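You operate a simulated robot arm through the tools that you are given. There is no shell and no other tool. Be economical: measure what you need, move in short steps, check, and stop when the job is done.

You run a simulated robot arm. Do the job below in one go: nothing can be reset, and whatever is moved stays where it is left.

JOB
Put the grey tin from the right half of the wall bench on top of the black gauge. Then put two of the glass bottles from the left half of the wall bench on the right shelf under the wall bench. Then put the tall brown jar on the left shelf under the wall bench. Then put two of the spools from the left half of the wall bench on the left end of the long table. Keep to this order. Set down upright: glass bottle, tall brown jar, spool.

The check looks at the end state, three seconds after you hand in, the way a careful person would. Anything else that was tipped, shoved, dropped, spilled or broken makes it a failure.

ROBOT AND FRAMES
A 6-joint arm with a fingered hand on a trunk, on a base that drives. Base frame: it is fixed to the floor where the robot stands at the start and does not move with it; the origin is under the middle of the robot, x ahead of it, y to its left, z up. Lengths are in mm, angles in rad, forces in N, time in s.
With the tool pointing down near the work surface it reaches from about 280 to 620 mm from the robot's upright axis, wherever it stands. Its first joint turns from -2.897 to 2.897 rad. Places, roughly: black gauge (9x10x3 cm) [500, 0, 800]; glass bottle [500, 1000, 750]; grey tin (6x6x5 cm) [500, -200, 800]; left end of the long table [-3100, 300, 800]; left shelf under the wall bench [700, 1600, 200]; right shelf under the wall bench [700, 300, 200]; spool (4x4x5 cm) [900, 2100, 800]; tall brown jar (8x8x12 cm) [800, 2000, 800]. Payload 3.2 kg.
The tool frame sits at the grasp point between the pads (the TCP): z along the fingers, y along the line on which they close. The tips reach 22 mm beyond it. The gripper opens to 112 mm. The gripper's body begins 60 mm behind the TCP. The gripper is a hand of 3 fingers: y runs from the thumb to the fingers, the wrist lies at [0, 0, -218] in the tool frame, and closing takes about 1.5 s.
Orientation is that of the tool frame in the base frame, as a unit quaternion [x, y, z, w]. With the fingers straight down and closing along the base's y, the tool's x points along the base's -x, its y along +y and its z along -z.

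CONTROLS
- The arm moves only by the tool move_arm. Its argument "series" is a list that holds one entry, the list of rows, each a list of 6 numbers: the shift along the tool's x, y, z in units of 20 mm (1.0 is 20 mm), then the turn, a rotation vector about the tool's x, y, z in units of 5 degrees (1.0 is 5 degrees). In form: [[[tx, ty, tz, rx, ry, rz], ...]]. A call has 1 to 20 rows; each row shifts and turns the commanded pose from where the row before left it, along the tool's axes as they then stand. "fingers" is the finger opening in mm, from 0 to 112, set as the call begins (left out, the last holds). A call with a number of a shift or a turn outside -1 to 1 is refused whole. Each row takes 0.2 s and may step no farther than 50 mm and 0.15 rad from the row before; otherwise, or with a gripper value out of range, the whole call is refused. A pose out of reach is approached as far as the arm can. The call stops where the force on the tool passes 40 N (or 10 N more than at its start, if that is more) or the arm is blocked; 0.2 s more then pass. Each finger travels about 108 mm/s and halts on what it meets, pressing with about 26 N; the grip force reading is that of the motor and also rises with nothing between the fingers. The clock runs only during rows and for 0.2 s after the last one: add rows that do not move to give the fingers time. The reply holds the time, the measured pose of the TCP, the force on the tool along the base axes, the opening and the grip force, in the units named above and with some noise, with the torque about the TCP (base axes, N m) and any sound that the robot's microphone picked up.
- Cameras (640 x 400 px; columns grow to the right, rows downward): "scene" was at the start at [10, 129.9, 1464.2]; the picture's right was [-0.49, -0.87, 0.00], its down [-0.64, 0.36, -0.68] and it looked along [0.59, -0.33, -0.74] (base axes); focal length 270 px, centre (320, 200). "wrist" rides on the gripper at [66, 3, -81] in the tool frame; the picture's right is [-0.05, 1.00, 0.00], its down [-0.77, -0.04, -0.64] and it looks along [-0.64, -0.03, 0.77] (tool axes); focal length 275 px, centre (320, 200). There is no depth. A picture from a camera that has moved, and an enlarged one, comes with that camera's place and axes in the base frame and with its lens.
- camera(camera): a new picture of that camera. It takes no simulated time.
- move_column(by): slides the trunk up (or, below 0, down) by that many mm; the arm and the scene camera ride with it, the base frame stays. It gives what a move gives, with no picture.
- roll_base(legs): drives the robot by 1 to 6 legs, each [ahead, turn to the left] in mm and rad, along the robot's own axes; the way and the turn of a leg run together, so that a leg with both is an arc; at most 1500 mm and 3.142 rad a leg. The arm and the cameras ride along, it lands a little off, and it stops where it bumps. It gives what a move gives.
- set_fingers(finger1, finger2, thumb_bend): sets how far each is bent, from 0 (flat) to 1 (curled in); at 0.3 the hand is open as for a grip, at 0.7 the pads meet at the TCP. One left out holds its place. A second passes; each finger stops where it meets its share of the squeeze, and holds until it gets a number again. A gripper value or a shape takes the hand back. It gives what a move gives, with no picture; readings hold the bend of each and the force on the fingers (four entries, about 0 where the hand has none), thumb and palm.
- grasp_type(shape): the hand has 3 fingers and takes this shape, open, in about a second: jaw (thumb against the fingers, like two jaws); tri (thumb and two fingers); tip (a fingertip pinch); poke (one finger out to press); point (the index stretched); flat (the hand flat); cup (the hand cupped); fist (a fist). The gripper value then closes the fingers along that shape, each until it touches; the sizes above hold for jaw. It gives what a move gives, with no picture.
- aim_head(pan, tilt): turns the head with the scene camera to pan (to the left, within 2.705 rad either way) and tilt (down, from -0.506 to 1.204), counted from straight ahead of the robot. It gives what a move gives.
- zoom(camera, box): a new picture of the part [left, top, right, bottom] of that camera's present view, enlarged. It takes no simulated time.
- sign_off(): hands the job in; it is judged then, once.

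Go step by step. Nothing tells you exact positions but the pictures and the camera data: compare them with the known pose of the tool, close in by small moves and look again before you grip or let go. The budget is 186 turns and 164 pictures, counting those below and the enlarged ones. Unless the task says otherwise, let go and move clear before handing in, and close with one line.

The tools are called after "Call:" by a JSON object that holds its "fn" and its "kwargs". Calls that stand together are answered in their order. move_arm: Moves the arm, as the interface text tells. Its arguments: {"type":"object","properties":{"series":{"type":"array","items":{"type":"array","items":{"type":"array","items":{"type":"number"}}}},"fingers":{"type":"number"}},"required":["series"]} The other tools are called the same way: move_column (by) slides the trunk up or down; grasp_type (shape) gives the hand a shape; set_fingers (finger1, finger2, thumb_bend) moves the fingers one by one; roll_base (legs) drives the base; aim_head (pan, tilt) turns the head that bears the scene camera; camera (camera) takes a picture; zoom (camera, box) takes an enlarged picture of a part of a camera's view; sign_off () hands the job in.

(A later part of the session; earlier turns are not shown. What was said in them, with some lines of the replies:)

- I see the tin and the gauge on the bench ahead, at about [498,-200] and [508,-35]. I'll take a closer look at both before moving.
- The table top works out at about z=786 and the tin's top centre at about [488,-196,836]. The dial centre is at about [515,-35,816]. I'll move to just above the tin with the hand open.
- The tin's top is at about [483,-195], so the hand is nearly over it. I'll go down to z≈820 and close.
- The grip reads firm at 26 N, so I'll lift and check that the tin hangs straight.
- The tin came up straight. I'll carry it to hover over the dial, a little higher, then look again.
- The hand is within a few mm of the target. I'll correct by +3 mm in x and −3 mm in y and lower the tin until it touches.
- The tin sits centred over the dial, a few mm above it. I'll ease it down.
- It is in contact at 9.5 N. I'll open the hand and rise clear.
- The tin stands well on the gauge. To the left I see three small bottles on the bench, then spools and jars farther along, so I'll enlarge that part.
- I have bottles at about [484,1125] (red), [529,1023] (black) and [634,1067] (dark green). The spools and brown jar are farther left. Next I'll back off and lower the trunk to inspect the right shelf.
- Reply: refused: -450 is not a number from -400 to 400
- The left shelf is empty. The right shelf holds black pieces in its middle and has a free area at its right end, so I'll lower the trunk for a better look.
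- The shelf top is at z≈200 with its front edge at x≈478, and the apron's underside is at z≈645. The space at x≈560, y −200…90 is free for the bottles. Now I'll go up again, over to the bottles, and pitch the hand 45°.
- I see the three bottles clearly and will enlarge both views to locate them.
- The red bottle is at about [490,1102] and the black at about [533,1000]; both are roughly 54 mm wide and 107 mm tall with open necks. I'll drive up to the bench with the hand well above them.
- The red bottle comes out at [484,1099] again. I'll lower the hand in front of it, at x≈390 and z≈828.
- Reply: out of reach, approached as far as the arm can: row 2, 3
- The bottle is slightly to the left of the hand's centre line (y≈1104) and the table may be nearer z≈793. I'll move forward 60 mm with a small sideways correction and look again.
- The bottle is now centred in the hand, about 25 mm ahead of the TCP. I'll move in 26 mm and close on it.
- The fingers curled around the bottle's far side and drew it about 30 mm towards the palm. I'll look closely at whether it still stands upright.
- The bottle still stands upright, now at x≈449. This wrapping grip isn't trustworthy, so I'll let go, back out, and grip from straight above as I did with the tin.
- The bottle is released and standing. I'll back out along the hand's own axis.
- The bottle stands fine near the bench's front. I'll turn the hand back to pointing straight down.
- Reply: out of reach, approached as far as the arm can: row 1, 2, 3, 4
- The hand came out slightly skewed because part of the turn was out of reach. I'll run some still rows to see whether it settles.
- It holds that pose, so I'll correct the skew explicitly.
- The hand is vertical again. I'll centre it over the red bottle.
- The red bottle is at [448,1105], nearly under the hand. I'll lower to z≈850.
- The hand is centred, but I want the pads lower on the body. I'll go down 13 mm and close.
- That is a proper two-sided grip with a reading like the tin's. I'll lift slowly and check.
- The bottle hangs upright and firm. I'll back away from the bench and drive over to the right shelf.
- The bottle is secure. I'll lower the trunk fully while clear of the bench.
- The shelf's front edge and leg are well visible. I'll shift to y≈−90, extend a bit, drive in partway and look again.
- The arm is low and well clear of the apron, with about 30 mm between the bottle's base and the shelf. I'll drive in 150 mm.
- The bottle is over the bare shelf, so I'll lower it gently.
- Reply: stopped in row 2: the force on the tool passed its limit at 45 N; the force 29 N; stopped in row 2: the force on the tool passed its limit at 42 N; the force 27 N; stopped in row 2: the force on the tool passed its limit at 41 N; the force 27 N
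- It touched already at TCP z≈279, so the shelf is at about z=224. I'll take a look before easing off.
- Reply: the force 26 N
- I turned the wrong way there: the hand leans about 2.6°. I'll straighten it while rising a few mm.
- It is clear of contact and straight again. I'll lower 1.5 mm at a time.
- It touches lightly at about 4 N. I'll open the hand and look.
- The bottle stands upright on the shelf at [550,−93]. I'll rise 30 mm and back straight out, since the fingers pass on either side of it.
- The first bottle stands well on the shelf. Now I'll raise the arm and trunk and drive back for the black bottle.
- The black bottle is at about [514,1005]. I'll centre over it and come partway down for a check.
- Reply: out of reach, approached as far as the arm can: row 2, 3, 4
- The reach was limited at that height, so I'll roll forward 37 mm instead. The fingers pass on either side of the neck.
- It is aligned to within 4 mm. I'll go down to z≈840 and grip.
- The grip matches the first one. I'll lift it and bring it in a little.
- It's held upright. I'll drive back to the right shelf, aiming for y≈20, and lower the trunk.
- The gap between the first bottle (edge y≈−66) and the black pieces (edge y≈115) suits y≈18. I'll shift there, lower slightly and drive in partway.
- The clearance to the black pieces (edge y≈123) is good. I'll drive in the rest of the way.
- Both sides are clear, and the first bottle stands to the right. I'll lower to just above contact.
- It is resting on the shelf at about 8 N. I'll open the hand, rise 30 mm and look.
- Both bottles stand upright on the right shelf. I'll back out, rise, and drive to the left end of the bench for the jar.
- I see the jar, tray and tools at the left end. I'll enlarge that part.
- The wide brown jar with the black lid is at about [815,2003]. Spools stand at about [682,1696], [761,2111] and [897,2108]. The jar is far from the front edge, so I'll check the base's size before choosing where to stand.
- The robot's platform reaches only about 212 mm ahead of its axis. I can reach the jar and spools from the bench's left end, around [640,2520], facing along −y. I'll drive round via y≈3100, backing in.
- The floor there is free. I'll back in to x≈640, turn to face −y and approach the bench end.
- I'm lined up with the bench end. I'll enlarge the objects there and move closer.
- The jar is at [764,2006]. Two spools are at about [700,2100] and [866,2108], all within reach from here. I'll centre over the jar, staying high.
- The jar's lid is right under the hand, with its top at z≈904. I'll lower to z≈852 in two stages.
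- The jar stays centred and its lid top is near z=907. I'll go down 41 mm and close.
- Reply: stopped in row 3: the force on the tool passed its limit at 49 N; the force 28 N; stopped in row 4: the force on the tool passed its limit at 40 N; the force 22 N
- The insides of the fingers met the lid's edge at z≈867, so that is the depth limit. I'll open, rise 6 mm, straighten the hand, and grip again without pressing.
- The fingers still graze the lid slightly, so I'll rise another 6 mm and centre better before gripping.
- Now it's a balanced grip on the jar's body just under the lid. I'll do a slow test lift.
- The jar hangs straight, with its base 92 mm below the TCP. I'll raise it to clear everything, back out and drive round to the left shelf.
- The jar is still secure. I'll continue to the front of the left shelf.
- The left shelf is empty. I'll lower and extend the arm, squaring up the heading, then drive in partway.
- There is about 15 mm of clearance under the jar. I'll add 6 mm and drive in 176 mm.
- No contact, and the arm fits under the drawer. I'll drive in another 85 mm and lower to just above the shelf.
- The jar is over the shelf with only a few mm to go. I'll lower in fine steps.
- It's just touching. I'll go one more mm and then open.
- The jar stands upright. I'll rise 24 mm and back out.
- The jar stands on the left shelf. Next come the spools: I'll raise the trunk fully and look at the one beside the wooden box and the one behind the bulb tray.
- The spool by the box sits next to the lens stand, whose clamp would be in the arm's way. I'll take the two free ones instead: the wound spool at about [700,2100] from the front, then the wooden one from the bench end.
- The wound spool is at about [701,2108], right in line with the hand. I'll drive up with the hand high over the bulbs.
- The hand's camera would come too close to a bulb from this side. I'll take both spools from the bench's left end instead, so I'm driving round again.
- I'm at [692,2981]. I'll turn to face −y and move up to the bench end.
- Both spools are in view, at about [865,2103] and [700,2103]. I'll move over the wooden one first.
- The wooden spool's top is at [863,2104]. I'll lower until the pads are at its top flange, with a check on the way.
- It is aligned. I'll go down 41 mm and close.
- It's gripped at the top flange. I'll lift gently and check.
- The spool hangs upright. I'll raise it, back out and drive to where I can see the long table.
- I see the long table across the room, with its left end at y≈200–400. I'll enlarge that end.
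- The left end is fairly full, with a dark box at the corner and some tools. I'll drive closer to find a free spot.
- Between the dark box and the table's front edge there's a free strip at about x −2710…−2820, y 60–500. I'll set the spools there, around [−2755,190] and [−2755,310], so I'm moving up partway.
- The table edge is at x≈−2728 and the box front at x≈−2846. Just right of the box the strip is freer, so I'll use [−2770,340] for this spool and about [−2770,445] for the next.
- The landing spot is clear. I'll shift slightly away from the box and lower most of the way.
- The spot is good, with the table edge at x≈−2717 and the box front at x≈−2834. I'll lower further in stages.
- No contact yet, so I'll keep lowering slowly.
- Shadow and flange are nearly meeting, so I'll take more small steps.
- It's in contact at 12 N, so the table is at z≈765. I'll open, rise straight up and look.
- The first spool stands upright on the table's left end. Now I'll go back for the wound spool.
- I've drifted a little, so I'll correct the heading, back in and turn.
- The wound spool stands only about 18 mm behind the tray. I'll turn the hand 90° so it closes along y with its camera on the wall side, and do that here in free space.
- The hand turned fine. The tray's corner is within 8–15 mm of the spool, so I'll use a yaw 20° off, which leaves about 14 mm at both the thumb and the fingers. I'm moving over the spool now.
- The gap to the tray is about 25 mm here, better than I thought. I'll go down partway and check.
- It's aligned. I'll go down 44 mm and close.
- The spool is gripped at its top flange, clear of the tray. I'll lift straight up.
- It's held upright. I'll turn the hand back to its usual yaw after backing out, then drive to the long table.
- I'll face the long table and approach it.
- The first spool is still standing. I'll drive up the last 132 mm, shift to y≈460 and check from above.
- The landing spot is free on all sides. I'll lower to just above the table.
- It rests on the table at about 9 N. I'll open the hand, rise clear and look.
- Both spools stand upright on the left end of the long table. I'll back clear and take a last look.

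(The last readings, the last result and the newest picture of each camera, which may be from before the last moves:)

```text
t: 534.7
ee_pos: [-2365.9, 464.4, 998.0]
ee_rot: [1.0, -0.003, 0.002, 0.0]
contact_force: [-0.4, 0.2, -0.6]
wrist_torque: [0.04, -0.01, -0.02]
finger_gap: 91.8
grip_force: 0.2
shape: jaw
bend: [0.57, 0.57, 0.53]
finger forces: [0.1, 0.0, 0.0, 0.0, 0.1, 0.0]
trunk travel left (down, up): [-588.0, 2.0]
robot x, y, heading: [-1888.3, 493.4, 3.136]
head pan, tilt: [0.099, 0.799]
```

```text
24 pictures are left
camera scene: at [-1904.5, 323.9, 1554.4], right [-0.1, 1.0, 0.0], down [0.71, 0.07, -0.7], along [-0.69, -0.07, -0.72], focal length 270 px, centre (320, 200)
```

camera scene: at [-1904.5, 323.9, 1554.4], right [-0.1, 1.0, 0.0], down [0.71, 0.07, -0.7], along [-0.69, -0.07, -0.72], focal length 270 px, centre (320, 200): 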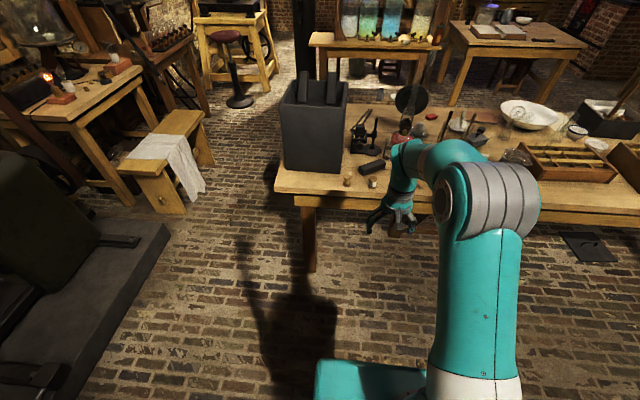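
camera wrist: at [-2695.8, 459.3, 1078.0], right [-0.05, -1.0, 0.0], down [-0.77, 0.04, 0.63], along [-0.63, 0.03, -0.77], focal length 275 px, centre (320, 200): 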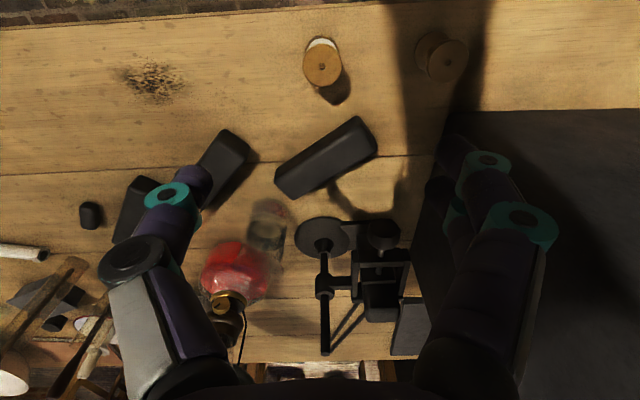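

Both spools are standing and the hand is empty and clear, so I'm handing in.

Call:
{"fn": "sign_off", "kwargs": {}}

```text
The job is handed in.
```

All four parts were done in the order given: the grey tin is on the black gauge, two glass bottles (red and black dye) are upright on the right shelf, the tall brown jar is upright on the left shelf, and two spools are upright on the left end of the long table.
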